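You operate a simulated robot arm through the tools that you are given. There is no shell and no other tool. Be economical: measure what you need, move in short steps, check, and stop when the job is done.

The job below is to be done with a simulated two-armed robot. You get a single attempt, and the scene is never put back.

JOB
Wipe up the spill on the long worktop with the dishcloth and put it back.

The check looks at the end state, three seconds after you hand in, the way a careful person would. Anything else that was tipped, shoved, dropped, spilled or broken makes it a failure.

ROBOT AND FRAMES
Two 7-joint arms with two-finger parallel grippers on one trunk, on a base that drives. Base frame: it is fixed to the floor where the robot stands at the start and does not move with it; the origin is under the middle of the robot, x ahead of it, y to its left, z up. Units: mm, rad, N and s.
The left shoulder is at the start at [70, 134, 1201], the right one opposite. Payload 1.57 kg a hand.
Tool frame (each hand has its own): the origin (TCP) lies between the finger pads and is the grasp point; the fingertips stand 30 mm ahead of it; z points along the fingers, y is the line along which they close. The gripper opens to 80 mm. The fingers are 17 mm wide and 12 mm thick; the gripper's body (40 by 82 mm) begins 80 mm behind the TCP.
Orientation is that of the tool frame in the base frame, as a unit quaternion [w, x, y, z]. With the fingers straight down and closing along the base's y, the tool's x points along the base's -x, its y along +y and its z along -z.

CONTROLS
- The arms move only by the tool drive_tool. It takes "left_plan", "right_plan" or both (then of equal length, played together; a hand with none holds still); each is a list of rows, each a list of 7 numbers: the turn, a rotation vector about the tool's x, y, z in units of 5 degrees (1.0 is 5 degrees), then the shift along the tool's x, y, z in units of 40 mm (1.0 is 40 mm), then the opening, from 0 (shut) to 1 (fully open). In form: [[ax, ay, az, tx, ty, tz, hand], ...]. A call has 1 to 12 rows; each row shifts and turns the commanded pose from where the row before left it, along the tool's axes as they then stand. A call with a number of a shift or a turn outside -1 to 1 is refused whole. Rows are played at 5 a second. More than 50 mm and 0.15 rad between two rows, or a gripper value outside its range, and nothing of the call is played. Where a pose cannot be reached the arm comes as near as it can. A force on the tool above 40 N (or 10 N above the force at the start of the call, whichever is more), or a blocked arm, ends the call early, and 0.2 s more pass. The fingers move at their own pace (about 153 mm/s each) and stop on an object; they squeeze with about 35 N. The grip force told is the motor's: it shows also when the fingers shut on nothing. Time passes only in rows, and 0.2 s behind the last, so rows that do not move let the fingers close. It gives the time, the measured TCP pose, the force on the tool (base axes), the opening and the grip force at its end, in the units of the frame above (readings bear some noise).
- Cameras (640 x 400 px; columns grow to the right, rows downward): "scene" is now at [123.7, 40.9, 1419.9]; the picture's right is [0.49, -0.87, 0.00], its down [-0.59, -0.34, -0.74] and it looks along [0.64, 0.36, -0.68] (base axes); focal length 266 px, centre (320, 200). "left" rides on the left gripper at [72, 7, -122] in its tool frame; the picture's right is [-0.09, 1.00, 0.00], its down [-0.84, -0.08, -0.54] and it looks along [-0.54, -0.05, 0.84] (tool axes); focal length 238 px, centre (320, 200). "right" rides on the right gripper at [72, -7, -122] in its tool frame; the picture's right is [0.09, 1.00, 0.00], its down [-0.84, 0.08, -0.54] and it looks along [-0.54, 0.05, 0.84] (tool axes); focal length 238 px, centre (320, 200). There is no depth. A picture from a camera that has moved, and an enlarged one, comes with that camera's place and axes in the base frame and with its lens.
- get_image(camera): a new picture of that camera. It takes no simulated time.
- raise_lower(by): slides the trunk up (or, below 0, down) by that many mm; the arms and the scene camera ride with it, the base frame stays. It gives what a move gives, with no picture.
- drive_base(legs): drives the robot by 1 to 6 legs, each [ahead, left, turn to the left] in mm, mm and rad, along the robot's own axes; the way and the turn of a leg run together, so that a leg with both is an arc; at most 1500 mm and 3.142 rad a leg. The arms and the cameras ride along, it lands a little off, and it stops where it bumps. It gives what a move gives.
- head_to(pan, tilt): turns the head with the scene camera to pan (to the left, within 1.501 rad either way) and tilt (down, from -0.506 to 1.204), counted from straight ahead of the robot. It gives what a move gives.
- enlarge(camera, box): a new picture of the part [left, top, right, bottom] of that camera's present view, enlarged. It takes no simulated time.
- job_done(): hands the job in; it is judged then, once.

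Work in short steps. Places have to be worked out from the pictures, the camera data and where the tool is seen: move nearer, look again, correct. Check each grasp and each placing, and mend what went wrong. You have 120 turns and 88 pictures in all, those below and enlarged ones among them. Open the grippers and draw the arms clear of the work before you hand the job in, unless the task says otherwise; then end with one line.

The tools are called after "Request:" by a JSON object that holds its "op" and its "data". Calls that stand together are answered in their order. drive_tool: Moves the arms, as the interface text tells. Its arguments: {"type":"object","properties":{"left_plan":{"type":"array","items":{"type":"array","items":{"type":"number"}}},"right_plan":{"type":"array","items":{"type":"array","items":{"type":"number"}}}},"required":[]} The other tools are called the same way: raise_lower (by) slides the trunk up or down; drive_base (legs) drives the base; head_to (pan, tilt) turns the head that bears the scene camera; get_image (camera) takes a picture; enlarge (camera, box) takes an enlarged picture of a part of a camera's view; job_done () hands the job in.

At the start:

```text
clock: 0.0
left_ee_pos: [375.1, 388.2, 1173.2]
left_ee_rot: [0.001, -0.001, 1.0, 0.0]
left_contact_force: [-0.6, 0.7, 0.2]
left_finger_gap: 80.2
left_finger_force: 0.1
right_ee_pos: [384.1, 58.7, 1199.4]
right_ee_rot: [0.0, 0.0, 1.0, 0.0]
right_contact_force: [0.8, -0.3, -0.9]
right_finger_gap: 79.8
right_finger_force: 0.0
trunk travel left (down, up): [-775.0, 165.0]
robot x, y, heading: [0.2, 3.3, 0.001]
head pan, tilt: [0.517, 0.745]
```

scene: 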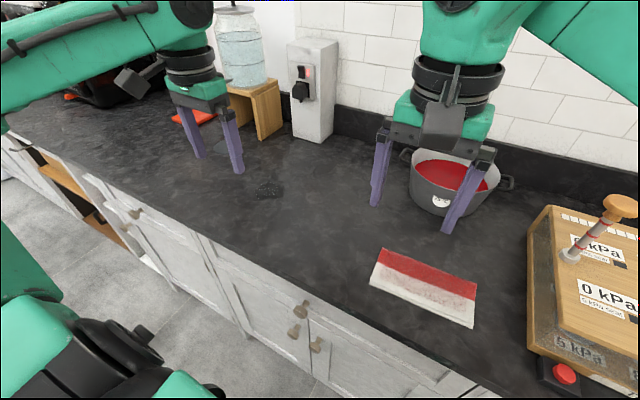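
right: 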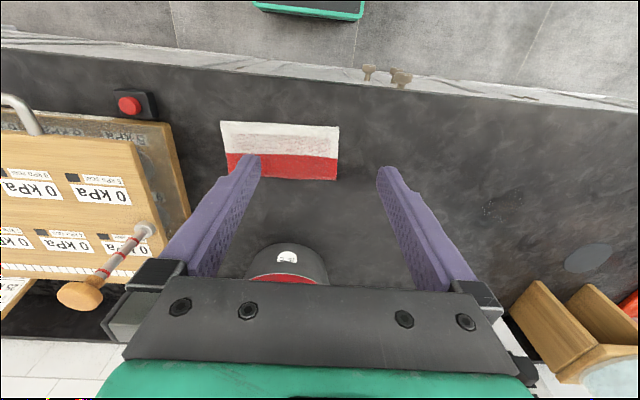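
left: 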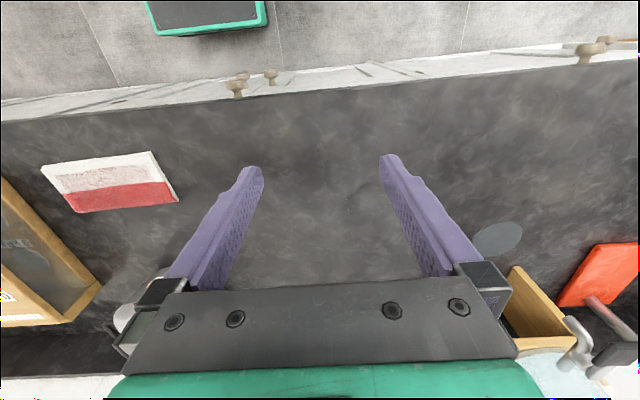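

I see the red-and-white cloth on the worktop and a dark spot further left. I'll look closely at both before moving.

Request:
{"op": "enlarge", "data": {"camera": "scene", "box": [200, 140, 360, 240]}}

Request:
{"op": "enlarge", "data": {"camera": "scene", "box": [340, 220, 500, 340]}}

Request:
{"op": "enlarge", "data": {"camera": "left", "box": [400, 180, 640, 330]}}

Request:
{"op": "enlarge", "data": {"camera": "right", "box": [440, 150, 640, 290]}}

```text
4.00 times, centred on (280, 190) of scene
camera zoom: at [123.7, 40.9, 1419.9], right [0.49, -0.87, 0.0], down [-0.59, -0.34, -0.74], along [0.64, 0.36, -0.68], focal length 1066 px, centre (480, 240)
```

zoom: 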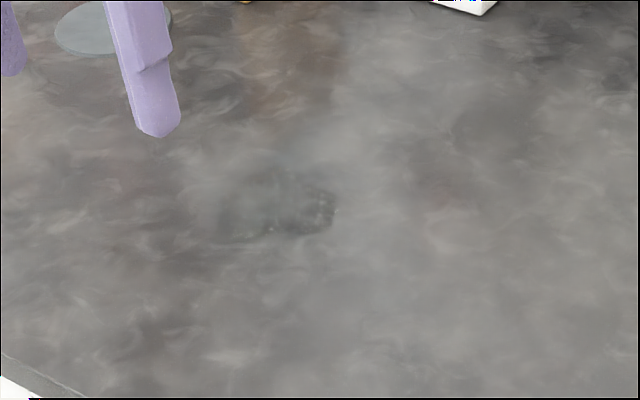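

```text
3.33 times, centred on (420, 280) of scene
camera zoom: at [123.7, 40.9, 1419.9], right [0.49, -0.87, 0.0], down [-0.59, -0.34, -0.74], along [0.64, 0.36, -0.68], focal length 888 px, centre (-13, -67)
```

zoom: 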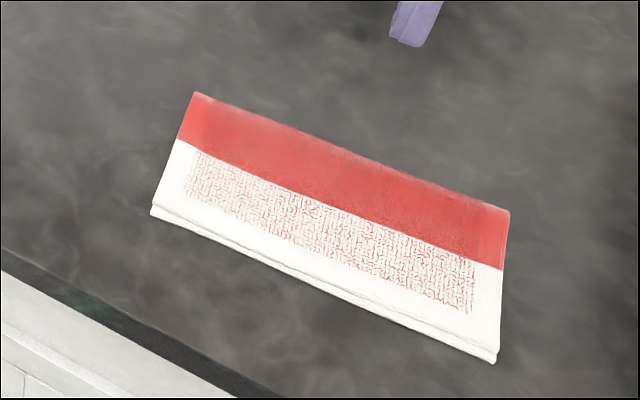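

```text
2.67 times, centred on (520, 255) of left
camera zoom: at [302.2, 394.7, 1295.5], right [0.09, 1.0, 0.0], down [0.84, -0.08, 0.54], along [0.54, -0.05, -0.84], focal length 636 px, centre (-213, 53)
```

zoom: 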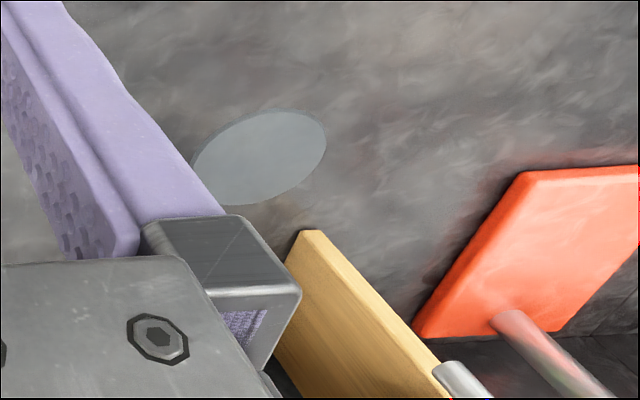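

```text
2.86 times, centred on (540, 220) of right
camera zoom: at [313.3, 53.7, 1321.3], right [-0.09, 1.0, 0.0], down [0.84, 0.08, 0.54], along [0.54, 0.05, -0.84], focal length 681 px, centre (-309, 143)
```

zoom: 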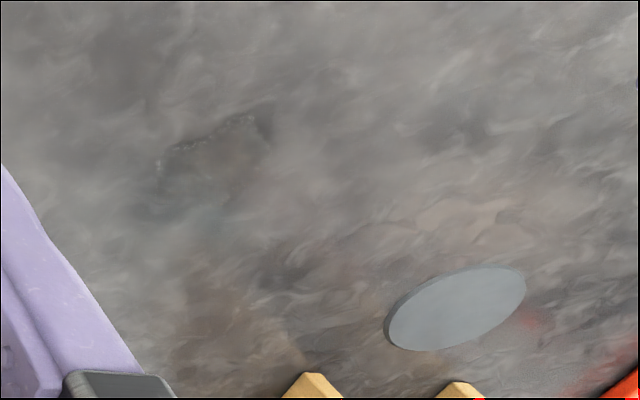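

The wet patch with glints seems to lie near (590, 503), about 100 mm across. The grey disc near (728, 810) looks like a coaster. The cloth is about 110 x 215 mm, centred near (508, -4). I'll bring the right hand over the cloth and scan the rest of the room with the head.

Request:
{"op": "drive_tool", "data": {"right_plan": [[0, 0, 0, -0.52, -0.26, 0.8, 1], [0, 0, 0, -0.52, -0.26, 0.8, 1], [0, 0, 0, -0.52, -0.26, 0.8, 1], [0, 0, 0, -0.52, -0.26, 0.8, 1], [0, 0, 0, -0.52, -0.26, 0.8, 1], [0, 0, 0, 0, 0, 0, 1]]}}

Request:
{"op": "get_image", "data": {"camera": "right"}}

Request:
{"op": "head_to", "data": {"pan": -0.5, "tilt": 0.6}}

Request:
{"op": "get_image", "data": {"camera": "scene"}}

Request:
{"op": "head_to", "data": {"pan": 1.1, "tilt": 0.5}}

Request:
{"op": "get_image", "data": {"camera": "scene"}}

```text
clock: 1.4
left_ee_pos: [374.6, 388.2, 1172.9]
left_ee_rot: [0.001, 0.0, 1.0, 0.001]
left_contact_force: [-0.2, -0.6, -0.5]
left_finger_gap: 80.1
left_finger_force: 0.0
right_ee_pos: [486.2, 11.5, 1039.2]
right_ee_rot: [0.0, 0.0, 1.0, -0.001]
right_contact_force: [0.1, 0.6, 0.2]
right_finger_gap: 80.0
right_finger_force: 0.0
trunk travel left (down, up): [-775.0, 165.0]
robot x, y, heading: [-2.0, 2.0, -0.0]
head pan, tilt: [0.517, 0.745]
```

```text
80 pictures are left
camera right: at [414.6, 5.3, 1161.1], right [-0.09, 1.0, 0.0], down [0.84, 0.08, 0.54], along [0.54, 0.05, -0.84], focal length 238 px, centre (320, 200)
```

right: 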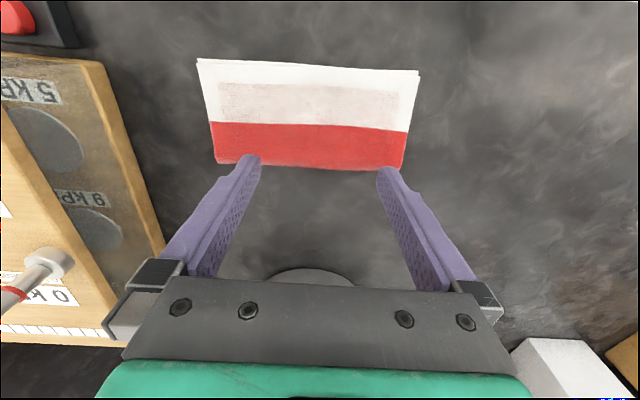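

```text
clock: 2.7
left_ee_pos: [374.9, 387.8, 1173.2]
left_ee_rot: [0.0, 0.0, 1.0, 0.0]
left_contact_force: [0.1, -0.6, -0.5]
left_finger_gap: 80.1
left_finger_force: 0.0
right_ee_pos: [486.3, 11.2, 1039.7]
right_ee_rot: [0.001, 0.0, 1.0, 0.0]
right_contact_force: [-0.1, -0.6, -0.3]
right_finger_gap: 80.1
right_finger_force: 0.1
trunk travel left (down, up): [-775.0, 165.0]
robot x, y, heading: [0.1, 2.4, -0.0]
head pan, tilt: [-0.499, 0.6]
```

```text
79 pictures are left
camera scene: at [129.0, -42.4, 1432.3], right [-0.48, -0.88, 0.0], down [-0.5, 0.27, -0.82], along [0.72, -0.39, -0.57], focal length 266 px, centre (320, 200)
```

scene: 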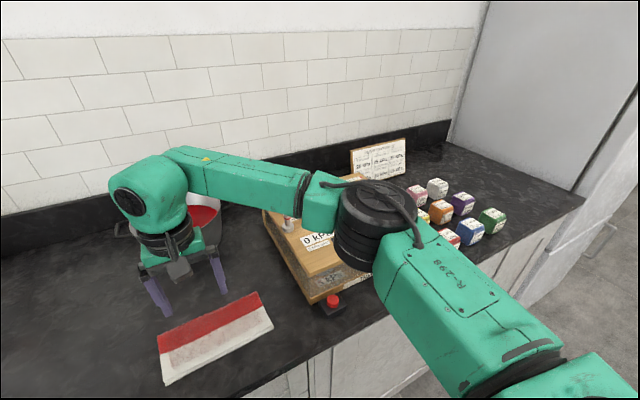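

```text
clock: 4.3
left_ee_pos: [374.8, 387.8, 1172.8]
left_ee_rot: [0.0, -0.001, 1.0, 0.0]
left_contact_force: [-0.2, 0.0, 0.6]
left_finger_gap: 80.0
left_finger_force: 0.1
right_ee_pos: [486.6, 11.7, 1039.5]
right_ee_rot: [0.0, 0.0, 1.0, -0.001]
right_contact_force: [-0.1, -0.1, -0.3]
right_finger_gap: 80.0
right_finger_force: 0.0
trunk travel left (down, up): [-775.0, 165.0]
robot x, y, heading: [3.6, 1.9, 0.003]
head pan, tilt: [1.1, 0.499]
```

```text
78 pictures are left
camera scene: at [92.8, 80.8, 1441.4], right [0.89, -0.45, 0.0], down [-0.22, -0.43, -0.88], along [0.4, 0.78, -0.48], focal length 266 px, centre (320, 200)
```

scene: 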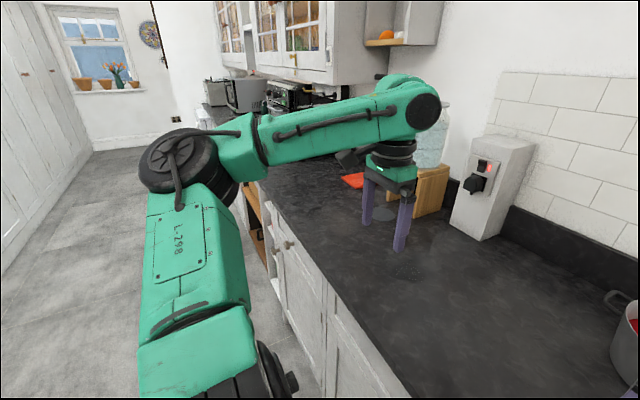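

Nothing else here looks like a spill. Before driving closer I check the gap between the base and the cabinets by looking down, and I lift the right hand back up.

Request:
{"op": "drive_tool", "data": {"right_plan": [[0, 0, 0, 0, 0, -1, 1], [0, 0, 0, 0.2, 0, -1, 1], [0, 0, 0, 0.7, -0.6, -0.7, 1], [0, 0, 0, 0.7, -0.6, -0.7, 1], [0, 0, 0, 0.7, -0.8, -0.6, 1], [0, 0, 0, 0.7, -0.8, 0, 1], [0, 0, 0, 0.7, -0.8, 0, 1], [0, 0, 0, 0.5, -0.8, 0, 1]]}}

Request:
{"op": "head_to", "data": {"pan": 0.2, "tilt": 1.2}}

Request:
{"op": "get_image", "data": {"camera": "scene"}}

```text
clock: 6.2
left_ee_pos: [373.8, 385.6, 1174.6]
left_ee_rot: [0.0, -0.001, 1.0, 0.001]
left_contact_force: [0.2, -0.5, -0.2]
left_finger_gap: 80.0
left_finger_force: 0.1
right_ee_pos: [319.9, -170.9, 1199.2]
right_ee_rot: [0.001, 0.0, 1.0, 0.001]
right_contact_force: [-0.1, 0.1, 0.7]
right_finger_gap: 80.1
right_finger_force: 0.1
trunk travel left (down, up): [-775.0, 165.0]
robot x, y, heading: [0.2, 0.2, 0.001]
head pan, tilt: [1.1, 0.499]
```

```text
clock: 7.3
left_ee_pos: [374.1, 387.9, 1174.0]
left_ee_rot: [0.0, -0.001, 1.0, 0.0]
left_contact_force: [-0.4, 0.0, 0.1]
left_finger_gap: 80.0
left_finger_force: 0.1
right_ee_pos: [321.7, -168.4, 1198.7]
right_ee_rot: [0.0, 0.0, 1.0, 0.0]
right_contact_force: [0.0, -0.3, 0.9]
right_finger_gap: 80.2
right_finger_force: 0.0
trunk travel left (down, up): [-775.0, 165.0]
robot x, y, heading: [-1.1, -2.8, 0.001]
head pan, tilt: [0.201, 1.201]
```

```text
77 pictures are left
camera scene: at [106.0, 10.8, 1387.8], right [0.2, -0.98, 0.0], down [-0.91, -0.19, -0.36], along [0.36, 0.07, -0.93], focal length 266 px, centre (320, 200)
```

scene: 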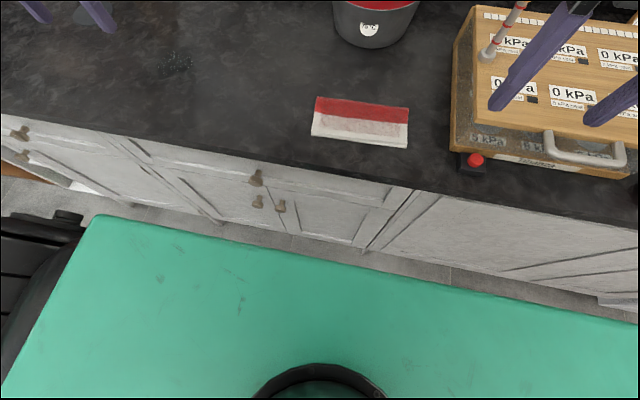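

The base front has roughly 100 mm or more to spare, and the spill is confirmed near (600, 501). I'll tuck the right arm away, then drive 60 ahead and 200 left so the left hand can reach both spots.

Request:
{"op": "drive_tool", "data": {"right_plan": [[0, 0, 0, 0.6, -0.8, 0, 1], [0, 0, 0, 0.6, -0.8, 0, 1], [0, 0, 0, 0.6, -0.8, 0, 1], [0, 0, 0, 0.6, -0.8, 0, 1], [0, 0, 0, 0.6, -0.8, 0, 1], [0, 0, 0, 0.0, 0, 0, 1]], "left_plan": [[0, 0, 0, 0.4, -0.8, -0.4, 1], [0, 0, 0, 0.4, -0.8, -0.4, 1], [0, 0, 0, 0.4, -0.8, -0.4, 1], [0, 0, 0, 0, -0.8, 0, 1], [0, 0, 0, 0, -0.8, 0, 1], [0, 0, 0, 0, 0, 0, 1]]}}

Request:
{"op": "drive_base", "data": {"legs": [[0, 200, 0], [60, 0, 0]]}}

Request:
{"op": "head_to", "data": {"pan": 0.1, "tilt": 0.95}}

Request:
{"op": "get_image", "data": {"camera": "scene"}}

Request:
{"op": "get_image", "data": {"camera": "left"}}

```text
clock: 8.8
left_ee_pos: [326.4, 225.5, 1220.1]
left_ee_rot: [0.0, -0.001, 1.0, -0.001]
left_contact_force: [-0.2, 0.4, 0.2]
left_finger_gap: 79.7
left_finger_force: 0.1
right_ee_pos: [259.2, -244.6, 1179.3]
right_ee_rot: [-0.001, -0.001, 1.0, 0.0]
right_contact_force: [0.2, 1.2, -1.2]
right_finger_gap: 79.9
right_finger_force: 0.0
right hand out of reach, approached as far as the arm can: row 3, 4, 5
trunk travel left (down, up): [-775.0, 165.0]
robot x, y, heading: [-0.1, 2.3, 0.003]
head pan, tilt: [0.201, 1.201]
```

```text
clock: 10.9
left_ee_pos: [380.2, 429.1, 1224.3]
left_ee_rot: [0.004, 0.001, 1.0, 0.001]
left_contact_force: [-0.2, 0.9, 0.8]
left_finger_gap: 80.0
left_finger_force: 0.2
right_ee_pos: [312.4, -41.6, 1180.7]
right_ee_rot: [0.002, 0.001, 1.0, 0.001]
right_contact_force: [-0.5, 0.1, -0.6]
right_finger_gap: 79.8
right_finger_force: 0.0
trunk travel left (down, up): [-775.0, 165.0]
robot x, y, heading: [60.1, 206.0, -0.006]
head pan, tilt: [0.201, 1.201]
```

```text
clock: 11.7
left_ee_pos: [388.5, 429.5, 1220.8]
left_ee_rot: [0.0, 0.002, 1.0, 0.0]
left_contact_force: [0.3, -0.6, 0.0]
left_finger_gap: 79.8
left_finger_force: 0.1
right_ee_pos: [320.2, -39.3, 1177.6]
right_ee_rot: [-0.001, 0.001, 1.0, 0.0]
right_contact_force: [0.0, 0.3, -0.9]
right_finger_gap: 80.2
right_finger_force: 0.0
trunk travel left (down, up): [-775.0, 165.0]
robot x, y, heading: [59.8, 204.3, -0.002]
head pan, tilt: [0.099, 0.949]
```

```text
76 pictures are left
camera scene: at [184.8, 212.2, 1403.7], right [0.1, -1.0, 0.0], down [-0.81, -0.08, -0.58], along [0.58, 0.06, -0.81], focal length 266 px, centre (320, 200)
```

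scene: 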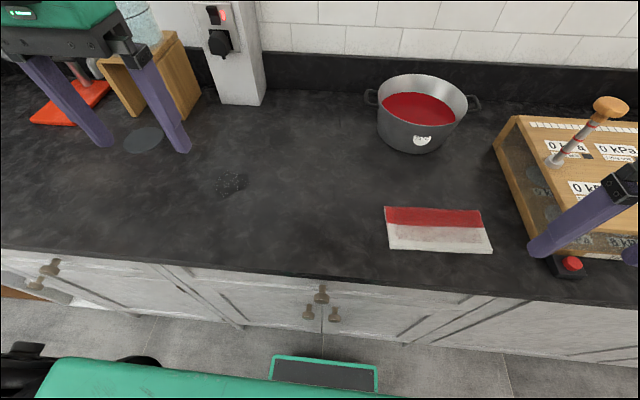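

```text
75 pictures are left
camera left: at [315.1, 436.8, 1343.4], right [0.09, 1.0, 0.0], down [0.84, -0.08, 0.54], along [0.54, -0.05, -0.84], focal length 238 px, centre (320, 200)
```

left: 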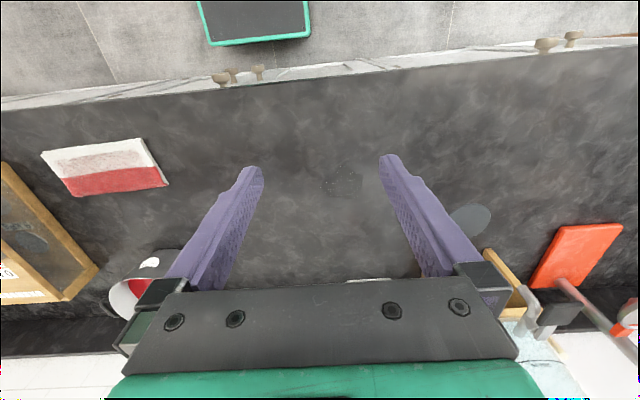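

The spill's estimates range over (573–604, 466–503). I'll hover the left hand near it for a close view to pin it down.

Request:
{"op": "drive_tool", "data": {"left_plan": [[0, 0, 0, -0.7, 0.2, 0.7, 1], [0, 0, 0, -0.7, 0.2, 0.7, 1], [0, 0, 0, -0.7, 0.2, 0.7, 1], [0, 0, 0, -0.7, 0.2, 0.7, 1], [0, 0, 0, -0.7, 0.2, 0.7, 1], [0, 0, 0, -0.7, 0.2, 0.7, 1], [0, 0, 0, 0, 0, 0.7, 1], [0, 0, 0, 0, 0, 0, 1]]}}

Request:
{"op": "get_image", "data": {"camera": "left"}}

```text
clock: 13.5
left_ee_pos: [554.3, 477.1, 1027.3]
left_ee_rot: [0.001, 0.001, 1.0, 0.001]
left_contact_force: [1.0, 0.2, -0.2]
left_finger_gap: 79.9
left_finger_force: 0.2
right_ee_pos: [318.4, -39.5, 1179.4]
right_ee_rot: [0.0, 0.001, 1.0, 0.001]
right_contact_force: [-0.1, -1.3, -0.1]
right_finger_gap: 80.0
right_finger_force: 0.1
trunk travel left (down, up): [-775.0, 165.0]
robot x, y, heading: [62.6, 204.5, -0.003]
head pan, tilt: [0.099, 0.949]
```

```text
74 pictures are left
camera left: at [482.2, 483.9, 1149.4], right [0.09, 1.0, 0.0], down [0.84, -0.08, 0.54], along [0.54, -0.05, -0.84], focal length 238 px, centre (320, 200)
```

left: 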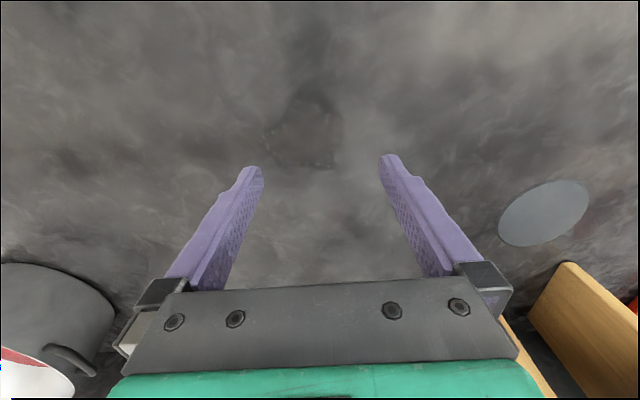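

Triangulating several views puts the worktop nearer z≈907, not 866. That makes the spill centre about (552, 461), some 85 mm across, and the cloth about (478, -5). I move the left hand over the cloth at this height.

Request:
{"op": "drive_tool", "data": {"left_plan": [[0, 0, 0, 0.3, -1, 0, 1], [0, 0, 0, 0.3, -1, 0, 1], [0, 0, 0, 0.3, -1, 0, 1], [0, 0, 0, 0.3, -1, 0, 1], [0, 0, 0, 0.3, -1, 0, 1], [0, 0, 0, 0.2, -1, 0, 1], [0, 0, 0, 0.2, -1, 0, 1], [0, 0, 0, 0, -1, 0, 1], [0, 0, 0, 0, -1, 0, 1], [0, 0, 0, 0, -1, 0, 1], [0, 0, 0, 0, -1, 0, 1], [0, 0, 0, 0, -1, 0, 1]]}}

Request:
{"op": "get_image", "data": {"camera": "left"}}

Request:
{"op": "get_image", "data": {"camera": "scene"}}

```text
clock: 16.1
left_ee_pos: [409.9, 230.4, 1047.4]
left_ee_rot: [0.001, 0.002, 1.0, -0.001]
left_contact_force: [0.2, 0.9, -0.8]
left_finger_gap: 80.2
left_finger_force: 0.0
left hand out of reach, approached as far as the arm can: row 6, 7, 8, 9, 10, 11, 12
right_ee_pos: [318.2, -39.4, 1177.9]
right_ee_rot: [0.0, 0.002, 1.0, 0.0]
right_contact_force: [-0.3, 0.1, 0.4]
right_finger_gap: 80.2
right_finger_force: 0.1
trunk travel left (down, up): [-775.0, 165.0]
robot x, y, heading: [58.6, 200.5, -0.003]
head pan, tilt: [0.099, 0.949]
```

```text
73 pictures are left
camera left: at [338.2, 237.5, 1170.5], right [0.09, 1.0, 0.0], down [0.84, -0.08, 0.54], along [0.54, -0.05, -0.84], focal length 238 px, centre (320, 200)
```

left: 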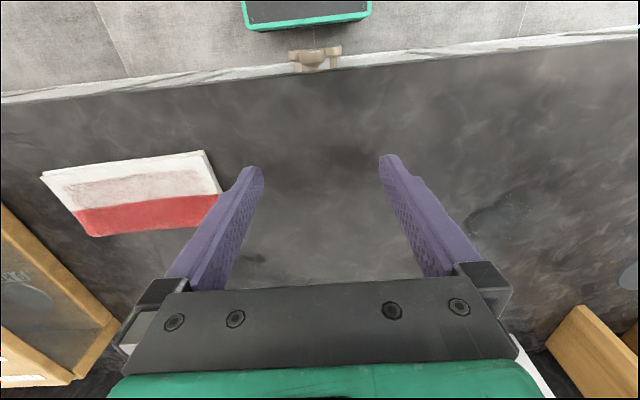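

```text
72 pictures are left
camera scene: at [183.0, 211.9, 1403.9], right [0.1, -1.0, 0.0], down [-0.81, -0.08, -0.58], along [0.58, 0.06, -0.81], focal length 266 px, centre (320, 200)
```

scene: 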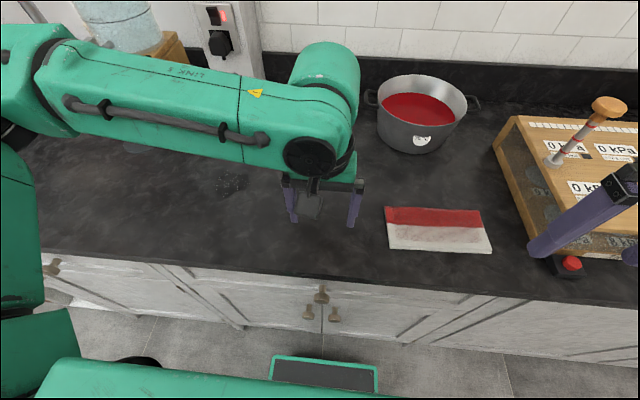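

The left arm can't cross the midline, but the right hand is well placed for the cloth. I retract the left arm upwards and bring the right hand over the cloth.

Request:
{"op": "drive_tool", "data": {"left_plan": [[0, 0, 0, 0, 0.6, -0.8, 1], [0, 0, 0, 0, 0.6, -0.8, 1], [0, 0, 0, 0, 0.6, -0.8, 1], [0, 0, 0, 0, 0.6, -0.8, 1], [0, 0, 0, 0.5, 0.6, -0.6, 1], [0, 0, 0, 0.5, 0.6, -0.6, 1], [0, 0, 0, 0.5, 0, 0, 1], [0, 0, 0, 0, 0, 0, 1]], "right_plan": [[0, 0, 0, 0, 0, 0, 1], [0, 0, 0, -0.7, 0.1, 0, 1], [0, 0, 0, -0.7, 0.1, 0.5, 1], [0, 0, 0, -0.7, 0.1, 0.6, 1], [0, 0, 0, -0.7, 0.1, 0.7, 1], [0, 0, 0, -0.7, 0.1, 0.7, 1], [0, 0, 0, -0.5, 0, 0.6, 1], [0, 0, 0, 0, 0, 0.5, 1]]}}

Request:
{"op": "get_image", "data": {"camera": "right"}}

Request:
{"op": "get_image", "data": {"camera": "scene"}}

```text
clock: 17.9
left_ee_pos: [352.2, 376.2, 1225.5]
left_ee_rot: [0.0, 0.001, 1.0, 0.0]
left_contact_force: [0.0, -1.2, 0.5]
left_finger_gap: 79.7
left_finger_force: 0.1
right_ee_pos: [477.0, -20.9, 1031.7]
right_ee_rot: [0.0, 0.002, 1.0, 0.001]
right_contact_force: [0.1, -0.1, 0.4]
right_finger_gap: 79.8
right_finger_force: 0.1
trunk travel left (down, up): [-775.0, 165.0]
robot x, y, heading: [59.5, 209.6, -0.002]
head pan, tilt: [0.099, 0.949]
```

```text
71 pictures are left
camera right: at [405.7, -26.0, 1152.8], right [-0.09, 1.0, 0.0], down [0.84, 0.07, 0.54], along [0.54, 0.05, -0.84], focal length 238 px, centre (320, 200)
```

right: 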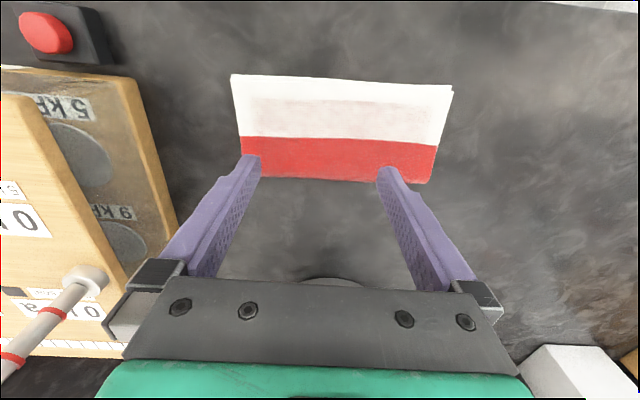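

```text
70 pictures are left
camera scene: at [183.3, 211.4, 1403.9], right [0.1, -1.0, 0.0], down [-0.81, -0.08, -0.58], along [0.58, 0.06, -0.81], focal length 266 px, centre (320, 200)
```

scene: 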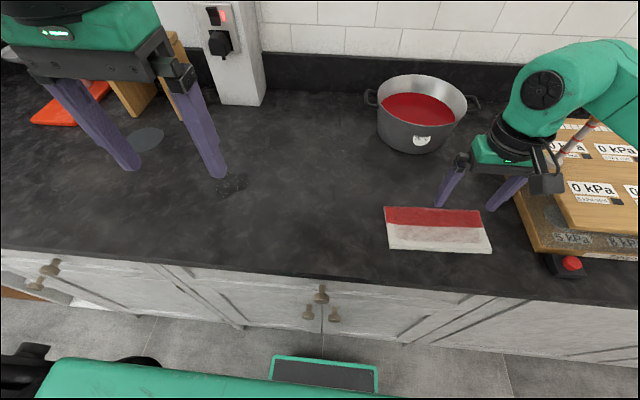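

The cloth now reads as centred near (480, 3), about 100 x 210 mm, yawed about 3°. I centre over it and descend to just above its surface.

Request:
{"op": "drive_tool", "data": {"right_plan": [[0, 0, 0, 0, 0.6, 0.6, 0.75], [0, 0, 0, 0, 0, 0.6, 0.75], [0, 0, 0, 0, 0, 0.5, 0.75], [0, 0, 0, 0, 0, 0.1, 0.75], [0, 0, 0, 0, 0, 0, 0.75]]}}

Request:
{"op": "get_image", "data": {"camera": "right"}}

Request:
{"op": "enlarge", "data": {"camera": "scene", "box": [360, 150, 520, 260]}}

```text
clock: 19.1
left_ee_pos: [352.6, 376.9, 1224.5]
left_ee_rot: [0.001, 0.0, 1.0, 0.001]
left_contact_force: [-0.9, -0.5, 0.7]
left_finger_gap: 80.0
left_finger_force: 0.0
right_ee_pos: [478.7, 3.6, 961.7]
right_ee_rot: [0.0, 0.002, 1.0, 0.0]
right_contact_force: [-1.5, -0.1, 0.0]
right_finger_gap: 59.9
right_finger_force: 0.1
trunk travel left (down, up): [-775.0, 165.0]
robot x, y, heading: [59.8, 207.0, -0.008]
head pan, tilt: [0.099, 0.949]
```

```text
69 pictures are left
camera right: at [407.9, -2.2, 1083.1], right [-0.09, 1.0, 0.0], down [0.84, 0.07, 0.54], along [0.54, 0.05, -0.84], focal length 238 px, centre (320, 200)
```

right: 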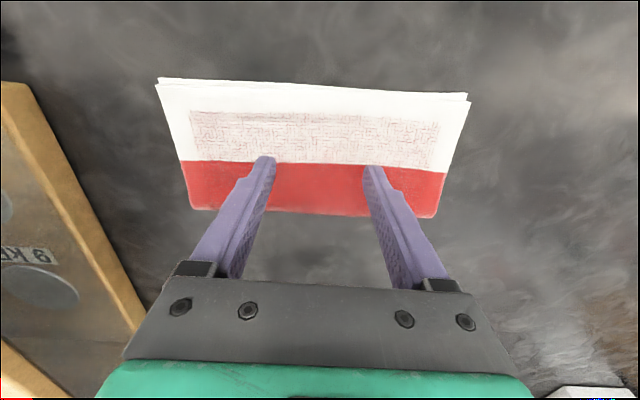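

```text
3.64 times, centred on (440, 205) of scene
camera zoom: at [183.2, 211.9, 1403.9], right [0.1, -1.0, 0.0], down [-0.81, -0.08, -0.58], along [0.58, 0.06, -0.81], focal length 969 px, centre (-116, 182)
```

zoom: 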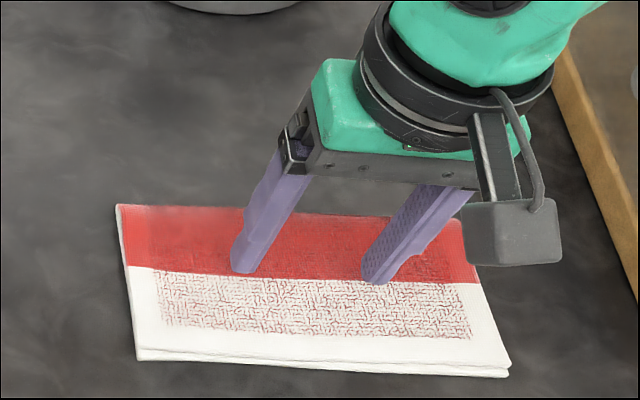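

Fingers are above the middle of the cloth. I creep down to feel for contact.

Request:
{"op": "drive_tool", "data": {"right_plan": [[0, 0, 0, 0, 0, 0.08, 0.75], [0, 0, 0, 0, 0, 0.08, 0.75], [0, 0, 0, 0, 0, 0.08, 0.75], [0, 0, 0, 0, 0, 0.08, 0.75], [0, 0, 0, 0, 0, 0.08, 0.75]]}}

```text
clock: 20.3
left_ee_pos: [353.3, 377.6, 1225.5]
left_ee_rot: [0.0, 0.001, 1.0, 0.0]
left_contact_force: [0.7, -0.8, 0.1]
left_finger_gap: 79.9
left_finger_force: 0.1
right_ee_pos: [479.2, 4.6, 947.3]
right_ee_rot: [0.001, 0.001, 1.0, 0.0]
right_contact_force: [0.8, 0.2, 3.5]
right_finger_gap: 59.8
right_finger_force: 0.0
trunk travel left (down, up): [-775.0, 165.0]
robot x, y, heading: [59.5, 202.4, -0.004]
head pan, tilt: [0.099, 0.949]
```

Light contact (3.5 N) with the tips at z≈917, so the cloth is about 10 mm thick. I press slightly more and try a pinch.

Request:
{"op": "drive_tool", "data": {"right_plan": [[0, 0, 0, 0, 0, 0.06, 0.75], [0, 0, 0, 0, 0, 0.06, 0.75], [0, 0, 0, 0, 0, 0, 0.5], [0, 0, 0, 0, 0, 0, 0.25], [0, 0, 0, 0, 0, 0, 0]]}}

Request:
{"op": "get_image", "data": {"camera": "right"}}

Request:
{"op": "enlarge", "data": {"camera": "scene", "box": [360, 150, 520, 260]}}

```text
clock: 21.5
left_ee_pos: [349.0, 378.5, 1227.0]
left_ee_rot: [0.002, 0.001, 1.0, 0.0]
left_contact_force: [0.3, 0.1, 0.7]
left_finger_gap: 80.1
left_finger_force: 0.1
right_ee_pos: [476.5, 5.3, 945.1]
right_ee_rot: [0.002, 0.001, 1.0, 0.0]
right_contact_force: [1.0, 1.3, 30.2]
right_finger_gap: 10.0
right_finger_force: 27.9
trunk travel left (down, up): [-775.0, 165.0]
robot x, y, heading: [58.2, 205.6, -0.008]
head pan, tilt: [0.099, 0.949]
```

```text
67 pictures are left
camera right: at [404.1, 0.4, 1065.9], right [-0.09, 1.0, 0.0], down [0.83, 0.08, 0.55], along [0.54, 0.05, -0.84], focal length 238 px, centre (320, 200)
```

right: 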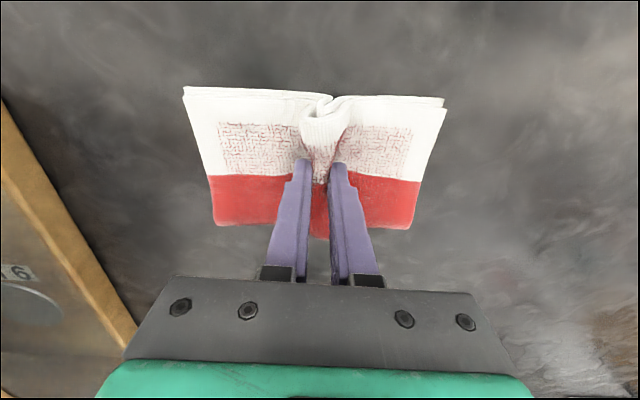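

```text
3.64 times, centred on (440, 205) of scene
camera zoom: at [178.9, 214.8, 1404.5], right [0.1, -1.0, 0.0], down [-0.81, -0.08, -0.58], along [0.58, 0.05, -0.81], focal length 969 px, centre (-116, 182)
```

zoom: 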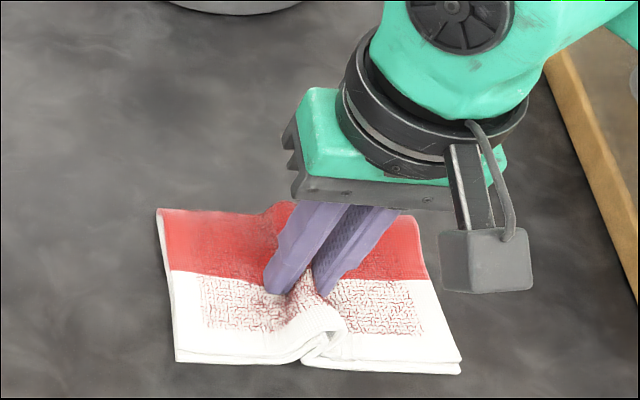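

The cloth is soft and gripped (gap 10 mm, 28 N). I lift it 80 mm and check.

Request:
{"op": "drive_tool", "data": {"right_plan": [[0, 0, 0, 0, 0, -0.5, 0], [0, 0, 0, 0, 0, -0.7, 0], [0, 0, 0, 0, 0, -0.8, 0], [0, 0, 0, 0, 0, 0, 0]]}}

Request:
{"op": "get_image", "data": {"camera": "scene"}}

Request:
{"op": "get_image", "data": {"camera": "right"}}

```text
clock: 22.5
left_ee_pos: [353.6, 376.2, 1224.4]
left_ee_rot: [0.001, 0.001, 1.0, 0.0]
left_contact_force: [0.4, -1.0, 0.1]
left_finger_gap: 79.8
left_finger_force: 0.1
right_ee_pos: [478.4, 2.1, 1023.7]
right_ee_rot: [-0.001, 0.001, 1.0, -0.001]
right_contact_force: [-0.1, -0.8, -0.3]
right_finger_gap: 8.8
right_finger_force: 27.4
trunk travel left (down, up): [-775.0, 165.0]
robot x, y, heading: [60.1, 202.4, -0.002]
head pan, tilt: [0.099, 0.949]
```

```text
65 pictures are left
camera scene: at [184.1, 211.3, 1403.8], right [0.1, -1.0, 0.0], down [-0.81, -0.08, -0.58], along [0.58, 0.06, -0.81], focal length 266 px, centre (320, 200)
```

scene: 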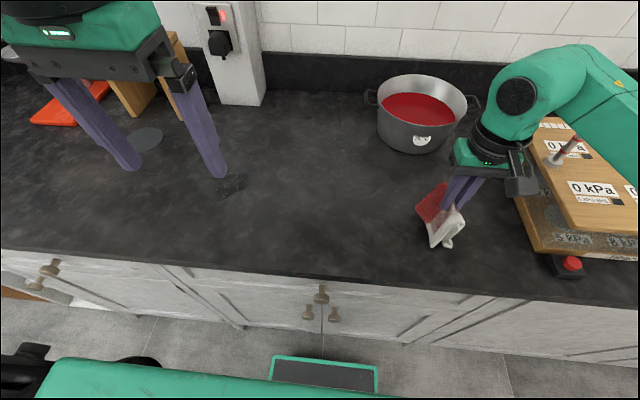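

```text
64 pictures are left
camera right: at [407.2, -3.5, 1144.9], right [-0.09, 1.0, 0.0], down [0.84, 0.07, 0.54], along [0.54, 0.05, -0.84], focal length 238 px, centre (320, 200)
```

right: 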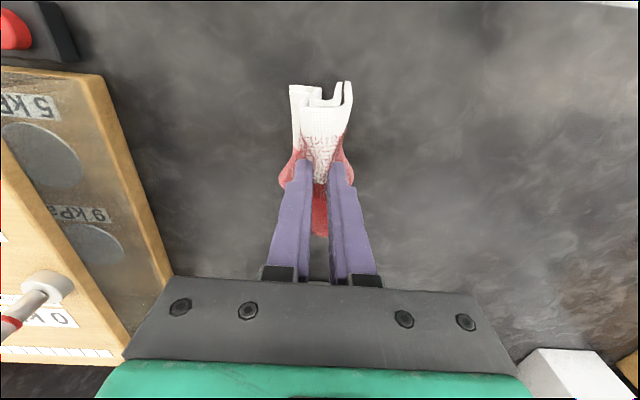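

The cloth is held securely. I drive 300 mm left.

Request:
{"op": "drive_base", "data": {"legs": [[0, 300, 0]]}}

Request:
{"op": "get_image", "data": {"camera": "scene"}}

```text
clock: 24.5
left_ee_pos: [357.6, 664.6, 1225.7]
left_ee_rot: [-0.001, 0.008, 1.0, 0.0]
left_contact_force: [-0.3, -0.7, -0.5]
left_finger_gap: 79.9
left_finger_force: 0.0
right_ee_pos: [479.7, 289.1, 1023.3]
right_ee_rot: [0.0, 0.007, 1.0, 0.001]
right_contact_force: [0.3, -0.6, 0.5]
right_finger_gap: 8.7
right_finger_force: 27.0
trunk travel left (down, up): [-775.0, 165.0]
robot x, y, heading: [62.2, 498.5, -0.008]
head pan, tilt: [0.099, 0.949]
```

```text
63 pictures are left
camera scene: at [185.8, 500.4, 1403.9], right [0.09, -1.0, 0.0], down [-0.81, -0.07, -0.58], along [0.58, 0.05, -0.81], focal length 266 px, centre (320, 200)
```

scene: 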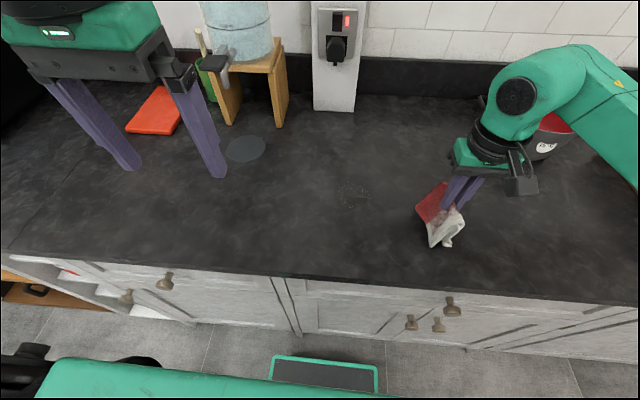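

The spill reads about (565, 455). I carry the cloth to just right of it and look.

Request:
{"op": "drive_tool", "data": {"right_plan": [[0, 0, 0, -0.5, 0.8, 0, 0], [0, 0, 0, -0.5, 0.8, 0, 0], [0, 0, 0, -0.5, 0.8, 0, 0], [0, 0, 0, -0.3, 0.8, 0, 0], [0, 0, 0, 0, 0, 0, 0]]}}

Request:
{"op": "get_image", "data": {"camera": "right"}}

Request:
{"op": "get_image", "data": {"camera": "scene"}}

```text
clock: 25.7
left_ee_pos: [356.5, 663.6, 1224.5]
left_ee_rot: [0.0, 0.007, 1.0, 0.001]
left_contact_force: [0.7, -0.9, -0.4]
left_finger_gap: 80.2
left_finger_force: 0.0
right_ee_pos: [554.5, 413.9, 1022.2]
right_ee_rot: [-0.001, 0.007, 1.0, 0.0]
right_contact_force: [0.1, -0.3, -0.1]
right_finger_gap: 8.7
right_finger_force: 27.7
trunk travel left (down, up): [-775.0, 165.0]
robot x, y, heading: [60.3, 500.3, -0.011]
head pan, tilt: [0.099, 0.949]
```

```text
62 pictures are left
camera right: at [482.2, 410.4, 1143.8], right [-0.08, 1.0, 0.0], down [0.84, 0.06, 0.54], along [0.54, 0.04, -0.84], focal length 238 px, centre (320, 200)
```

right: 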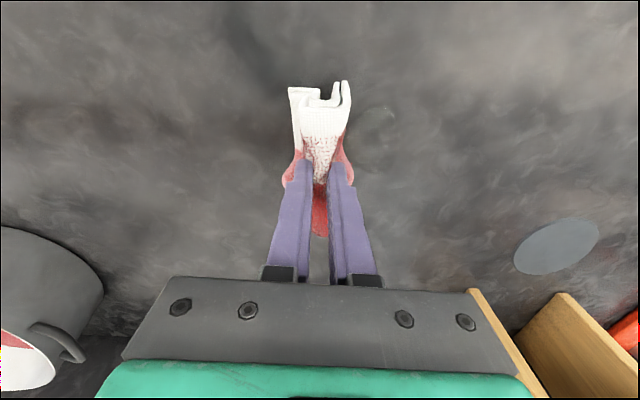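

```text
61 pictures are left
camera scene: at [185.6, 501.5, 1403.9], right [0.09, -1.0, 0.0], down [-0.81, -0.07, -0.58], along [0.58, 0.05, -0.81], focal length 266 px, centre (320, 200)
```

scene: 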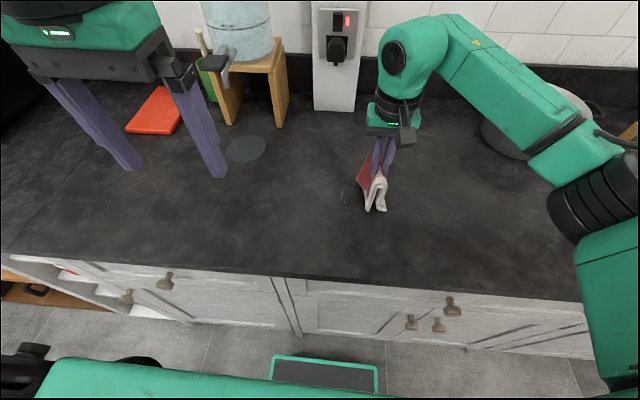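

Spill edge is visible just left of the cloth. I lower until the cloth presses lightly on the worktop.

Request:
{"op": "drive_tool", "data": {"right_plan": [[0, 0, 0, 0, 0, 0.5, 0], [0, 0, 0, 0, 0, 0.5, 0], [0, 0, 0, 0, 0, 0.4, 0], [0, 0, 0, 0, 0, 0.2, 0], [0, 0, 0, 0, 0, 0.1, 0], [0, 0, 0, 0, 0, 0.1, 0], [0, 0, 0, 0, 0, 0, 0]]}}

Request:
{"op": "get_image", "data": {"camera": "right"}}

Request:
{"op": "enlarge", "data": {"camera": "scene", "box": [280, 130, 440, 230]}}

```text
clock: 27.3
left_ee_pos: [354.8, 665.7, 1225.6]
left_ee_rot: [0.001, 0.007, 1.0, 0.001]
left_contact_force: [0.0, -0.3, 0.3]
left_finger_gap: 79.9
left_finger_force: 0.1
right_ee_pos: [550.0, 417.1, 951.8]
right_ee_rot: [0.0, 0.007, 1.0, 0.0]
right_contact_force: [-1.0, -1.6, 12.1]
right_finger_gap: 8.5
right_finger_force: 27.1
trunk travel left (down, up): [-775.0, 165.0]
robot x, y, heading: [65.3, 495.2, -0.014]
head pan, tilt: [0.099, 0.949]
```

```text
60 pictures are left
camera right: at [478.9, 412.2, 1074.0], right [-0.08, 1.0, 0.0], down [0.84, 0.06, 0.54], along [0.54, 0.04, -0.84], focal length 238 px, centre (320, 200)
```

right: 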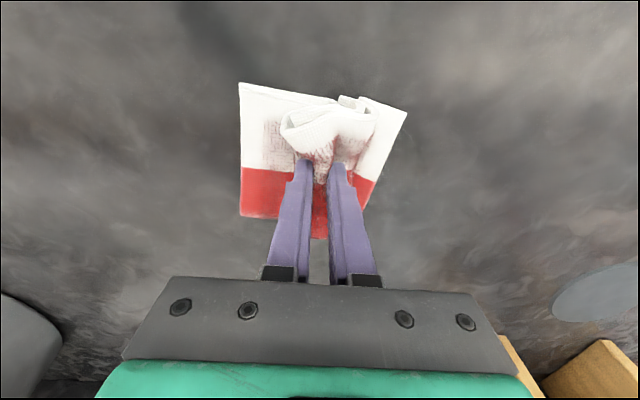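

```text
4.00 times, centred on (360, 180) of scene
camera zoom: at [183.6, 502.5, 1404.2], right [0.09, -1.0, 0.0], down [-0.81, -0.07, -0.58], along [0.58, 0.05, -0.81], focal length 1066 px, centre (160, 280)
```

zoom: 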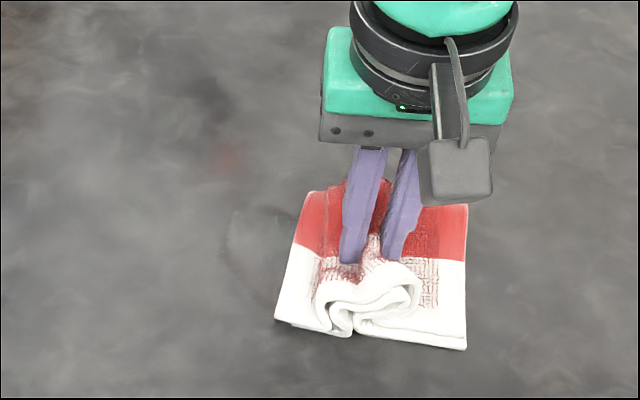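

The cloth splayed out with 12 N of pressure. I now wipe leftwards across the patch, shift forward, and wipe back.

Request:
{"op": "drive_tool", "data": {"right_plan": [[0, 0, 0, 0, 0.6, 0, 0], [0, 0, 0, 0, 0.6, 0, 0], [0, 0, 0, 0, 0.6, 0, 0], [0, 0, 0, 0, 0.6, 0, 0], [0, 0, 0, -0.7, 0, 0, 0], [0, 0, 0, 0, -0.6, 0, 0], [0, 0, 0, 0, -0.6, 0, 0], [0, 0, 0, 0, -0.6, 0, 0], [0, 0, 0, 0, -0.6, 0, 0], [0, 0, 0, 0, 0, 0, 0]]}}

Request:
{"op": "get_image", "data": {"camera": "right"}}

Request:
{"op": "enlarge", "data": {"camera": "scene", "box": [280, 130, 440, 230]}}

```text
clock: 29.5
left_ee_pos: [357.0, 667.3, 1225.3]
left_ee_rot: [0.002, 0.007, 1.0, 0.0]
left_contact_force: [-0.2, 0.8, -0.8]
left_finger_gap: 80.2
left_finger_force: 0.1
right_ee_pos: [578.5, 416.0, 951.6]
right_ee_rot: [0.0, 0.007, 1.0, 0.0]
right_contact_force: [0.6, 1.1, 8.5]
right_finger_gap: 8.6
right_finger_force: 27.4
trunk travel left (down, up): [-775.0, 165.0]
robot x, y, heading: [59.1, 497.4, -0.013]
head pan, tilt: [0.099, 0.949]
```

```text
58 pictures are left
camera right: at [506.8, 410.5, 1073.1], right [-0.08, 1.0, 0.0], down [0.84, 0.07, 0.54], along [0.54, 0.04, -0.84], focal length 238 px, centre (320, 200)
```

right: 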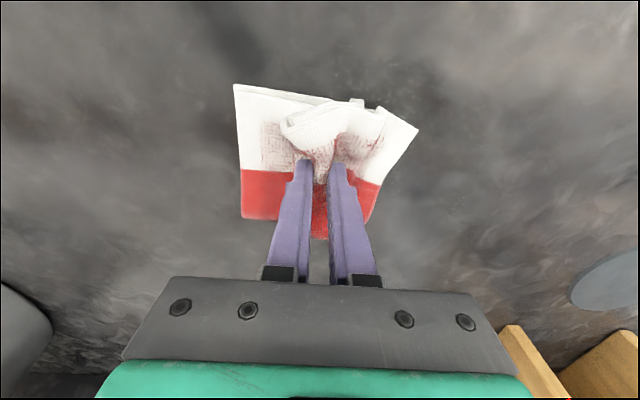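

```text
4.00 times, centred on (360, 180) of scene
camera zoom: at [184.8, 503.4, 1404.0], right [0.09, -1.0, 0.0], down [-0.81, -0.07, -0.58], along [0.58, 0.05, -0.81], focal length 1066 px, centre (160, 280)
```

zoom: 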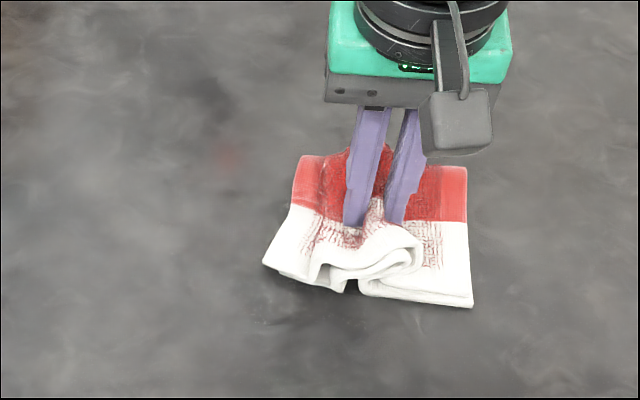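

Most is gone; faint residue remains nearer the front, near (523, 430). I pull back toward the robot and wipe that strip too.

Request:
{"op": "drive_tool", "data": {"right_plan": [[0, 0, 0, 0.6, 0, 0, 0], [0, 0, 0, 0.6, 0, 0, 0], [0, 0, 0, 0.6, 0.0, 0, 0], [0, 0, 0, 0, 0.6, 0, 0], [0, 0, 0, 0, 0.6, 0, 0], [0, 0, 0, 0, 0.6, 0, 0], [0, 0, 0, 0, 0.6, 0, 0], [0, 0, 0, -0.6, 0, 0, 0], [0, 0, 0, 0, -0.6, 0, 0], [0, 0, 0, 0, -0.6, 0, 0], [0, 0, 0, 0, -0.6, 0, 0], [0, 0, 0, 0, -0.6, 0, 0]]}}

Request:
{"op": "get_image", "data": {"camera": "right"}}

Request:
{"op": "enlarge", "data": {"camera": "scene", "box": [280, 130, 440, 230]}}

```text
clock: 32.1
left_ee_pos: [355.9, 665.6, 1225.3]
left_ee_rot: [0.001, 0.007, 1.0, 0.0]
left_contact_force: [0.2, 0.4, -0.6]
left_finger_gap: 79.9
left_finger_force: 0.1
right_ee_pos: [533.3, 414.6, 953.7]
right_ee_rot: [0.0, 0.007, 1.0, 0.001]
right_contact_force: [0.7, 1.3, 4.3]
right_finger_gap: 9.0
right_finger_force: 27.7
trunk travel left (down, up): [-775.0, 165.0]
robot x, y, heading: [58.0, 499.0, -0.015]
head pan, tilt: [0.099, 0.949]
```

```text
56 pictures are left
camera right: at [460.0, 409.4, 1074.8], right [-0.08, 1.0, 0.0], down [0.84, 0.07, 0.54], along [0.54, 0.04, -0.84], focal length 238 px, centre (320, 200)
```

right: 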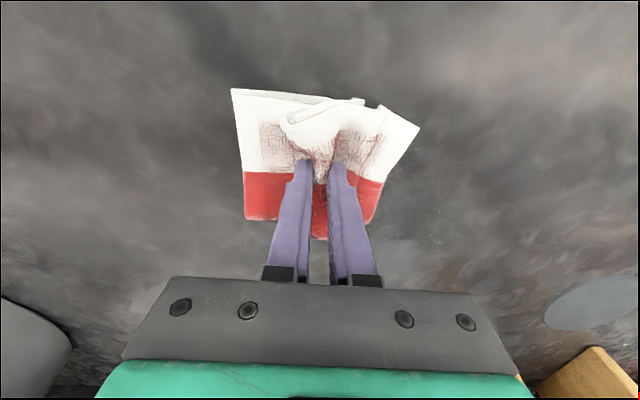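

```text
4.00 times, centred on (360, 180) of scene
camera zoom: at [184.9, 501.3, 1404.0], right [0.09, -1.0, 0.0], down [-0.81, -0.07, -0.58], along [0.58, 0.05, -0.81], focal length 1066 px, centre (160, 280)
```

zoom: 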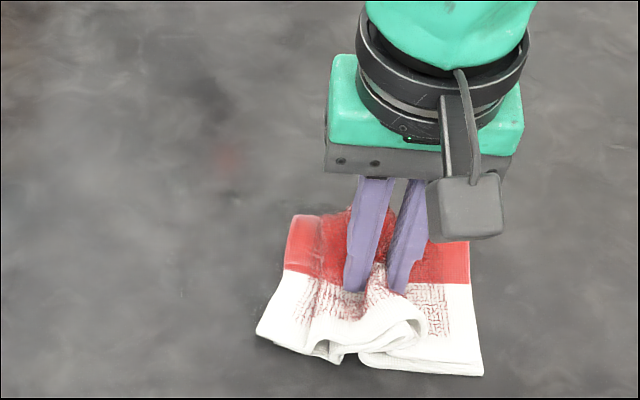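

Surface to the left looks clean, though there may be a few faint specks. I lift the cloth aside and inspect the whole area.

Request:
{"op": "drive_tool", "data": {"right_plan": [[0, 0, 0, 0, 0, -0.8, 0], [0, 0, 0, 0, 0, -0.9, 0], [0, 0, 0, 0, -0.9, 0, 0], [0, 0, 0, 0, -0.9, 0, 0], [0, 0, 0, 0, -0.9, 0, 0], [0, 0, 0, 0, -0.6, 0, 0], [0, 0, 0, 0, 0, 0, 0]]}}

Request:
{"op": "enlarge", "data": {"camera": "scene", "box": [280, 130, 440, 230]}}

Request:
{"op": "enlarge", "data": {"camera": "right", "box": [360, 50, 600, 200]}}

```text
clock: 33.7
left_ee_pos: [357.3, 665.8, 1225.2]
left_ee_rot: [0.0, 0.007, 1.0, -0.001]
left_contact_force: [0.5, 1.0, -0.4]
left_finger_gap: 79.9
left_finger_force: 0.1
right_ee_pos: [532.5, 283.9, 1021.7]
right_ee_rot: [0.0, 0.007, 1.0, 0.0]
right_contact_force: [-0.4, 0.0, -1.2]
right_finger_gap: 8.4
right_finger_force: 27.3
trunk travel left (down, up): [-775.0, 165.0]
robot x, y, heading: [61.4, 496.9, -0.013]
head pan, tilt: [0.099, 0.949]
```

```text
4.00 times, centred on (360, 180) of scene
camera zoom: at [186.1, 502.8, 1403.9], right [0.09, -1.0, 0.0], down [-0.81, -0.07, -0.58], along [0.58, 0.05, -0.81], focal length 1066 px, centre (160, 280)
```

zoom: 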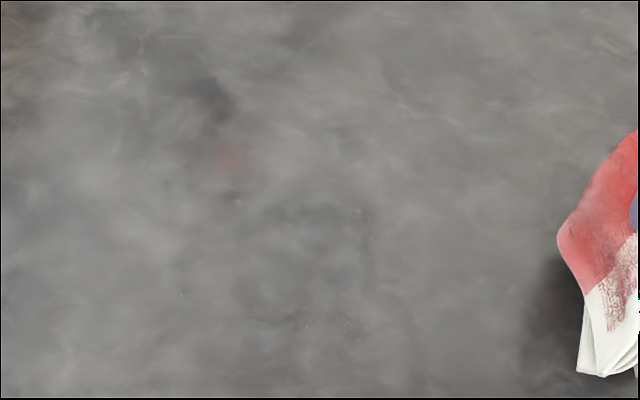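

```text
2.67 times, centred on (480, 125) of right
camera zoom: at [460.7, 279.7, 1142.9], right [-0.08, 1.0, 0.0], down [0.84, 0.07, 0.54], along [0.54, 0.04, -0.84], focal length 636 px, centre (-107, 400)
```

zoom: 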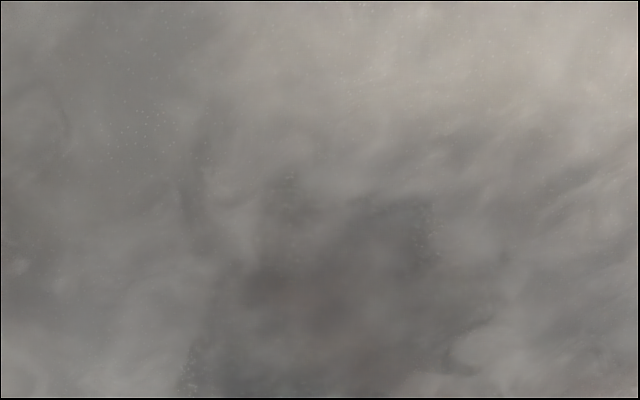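

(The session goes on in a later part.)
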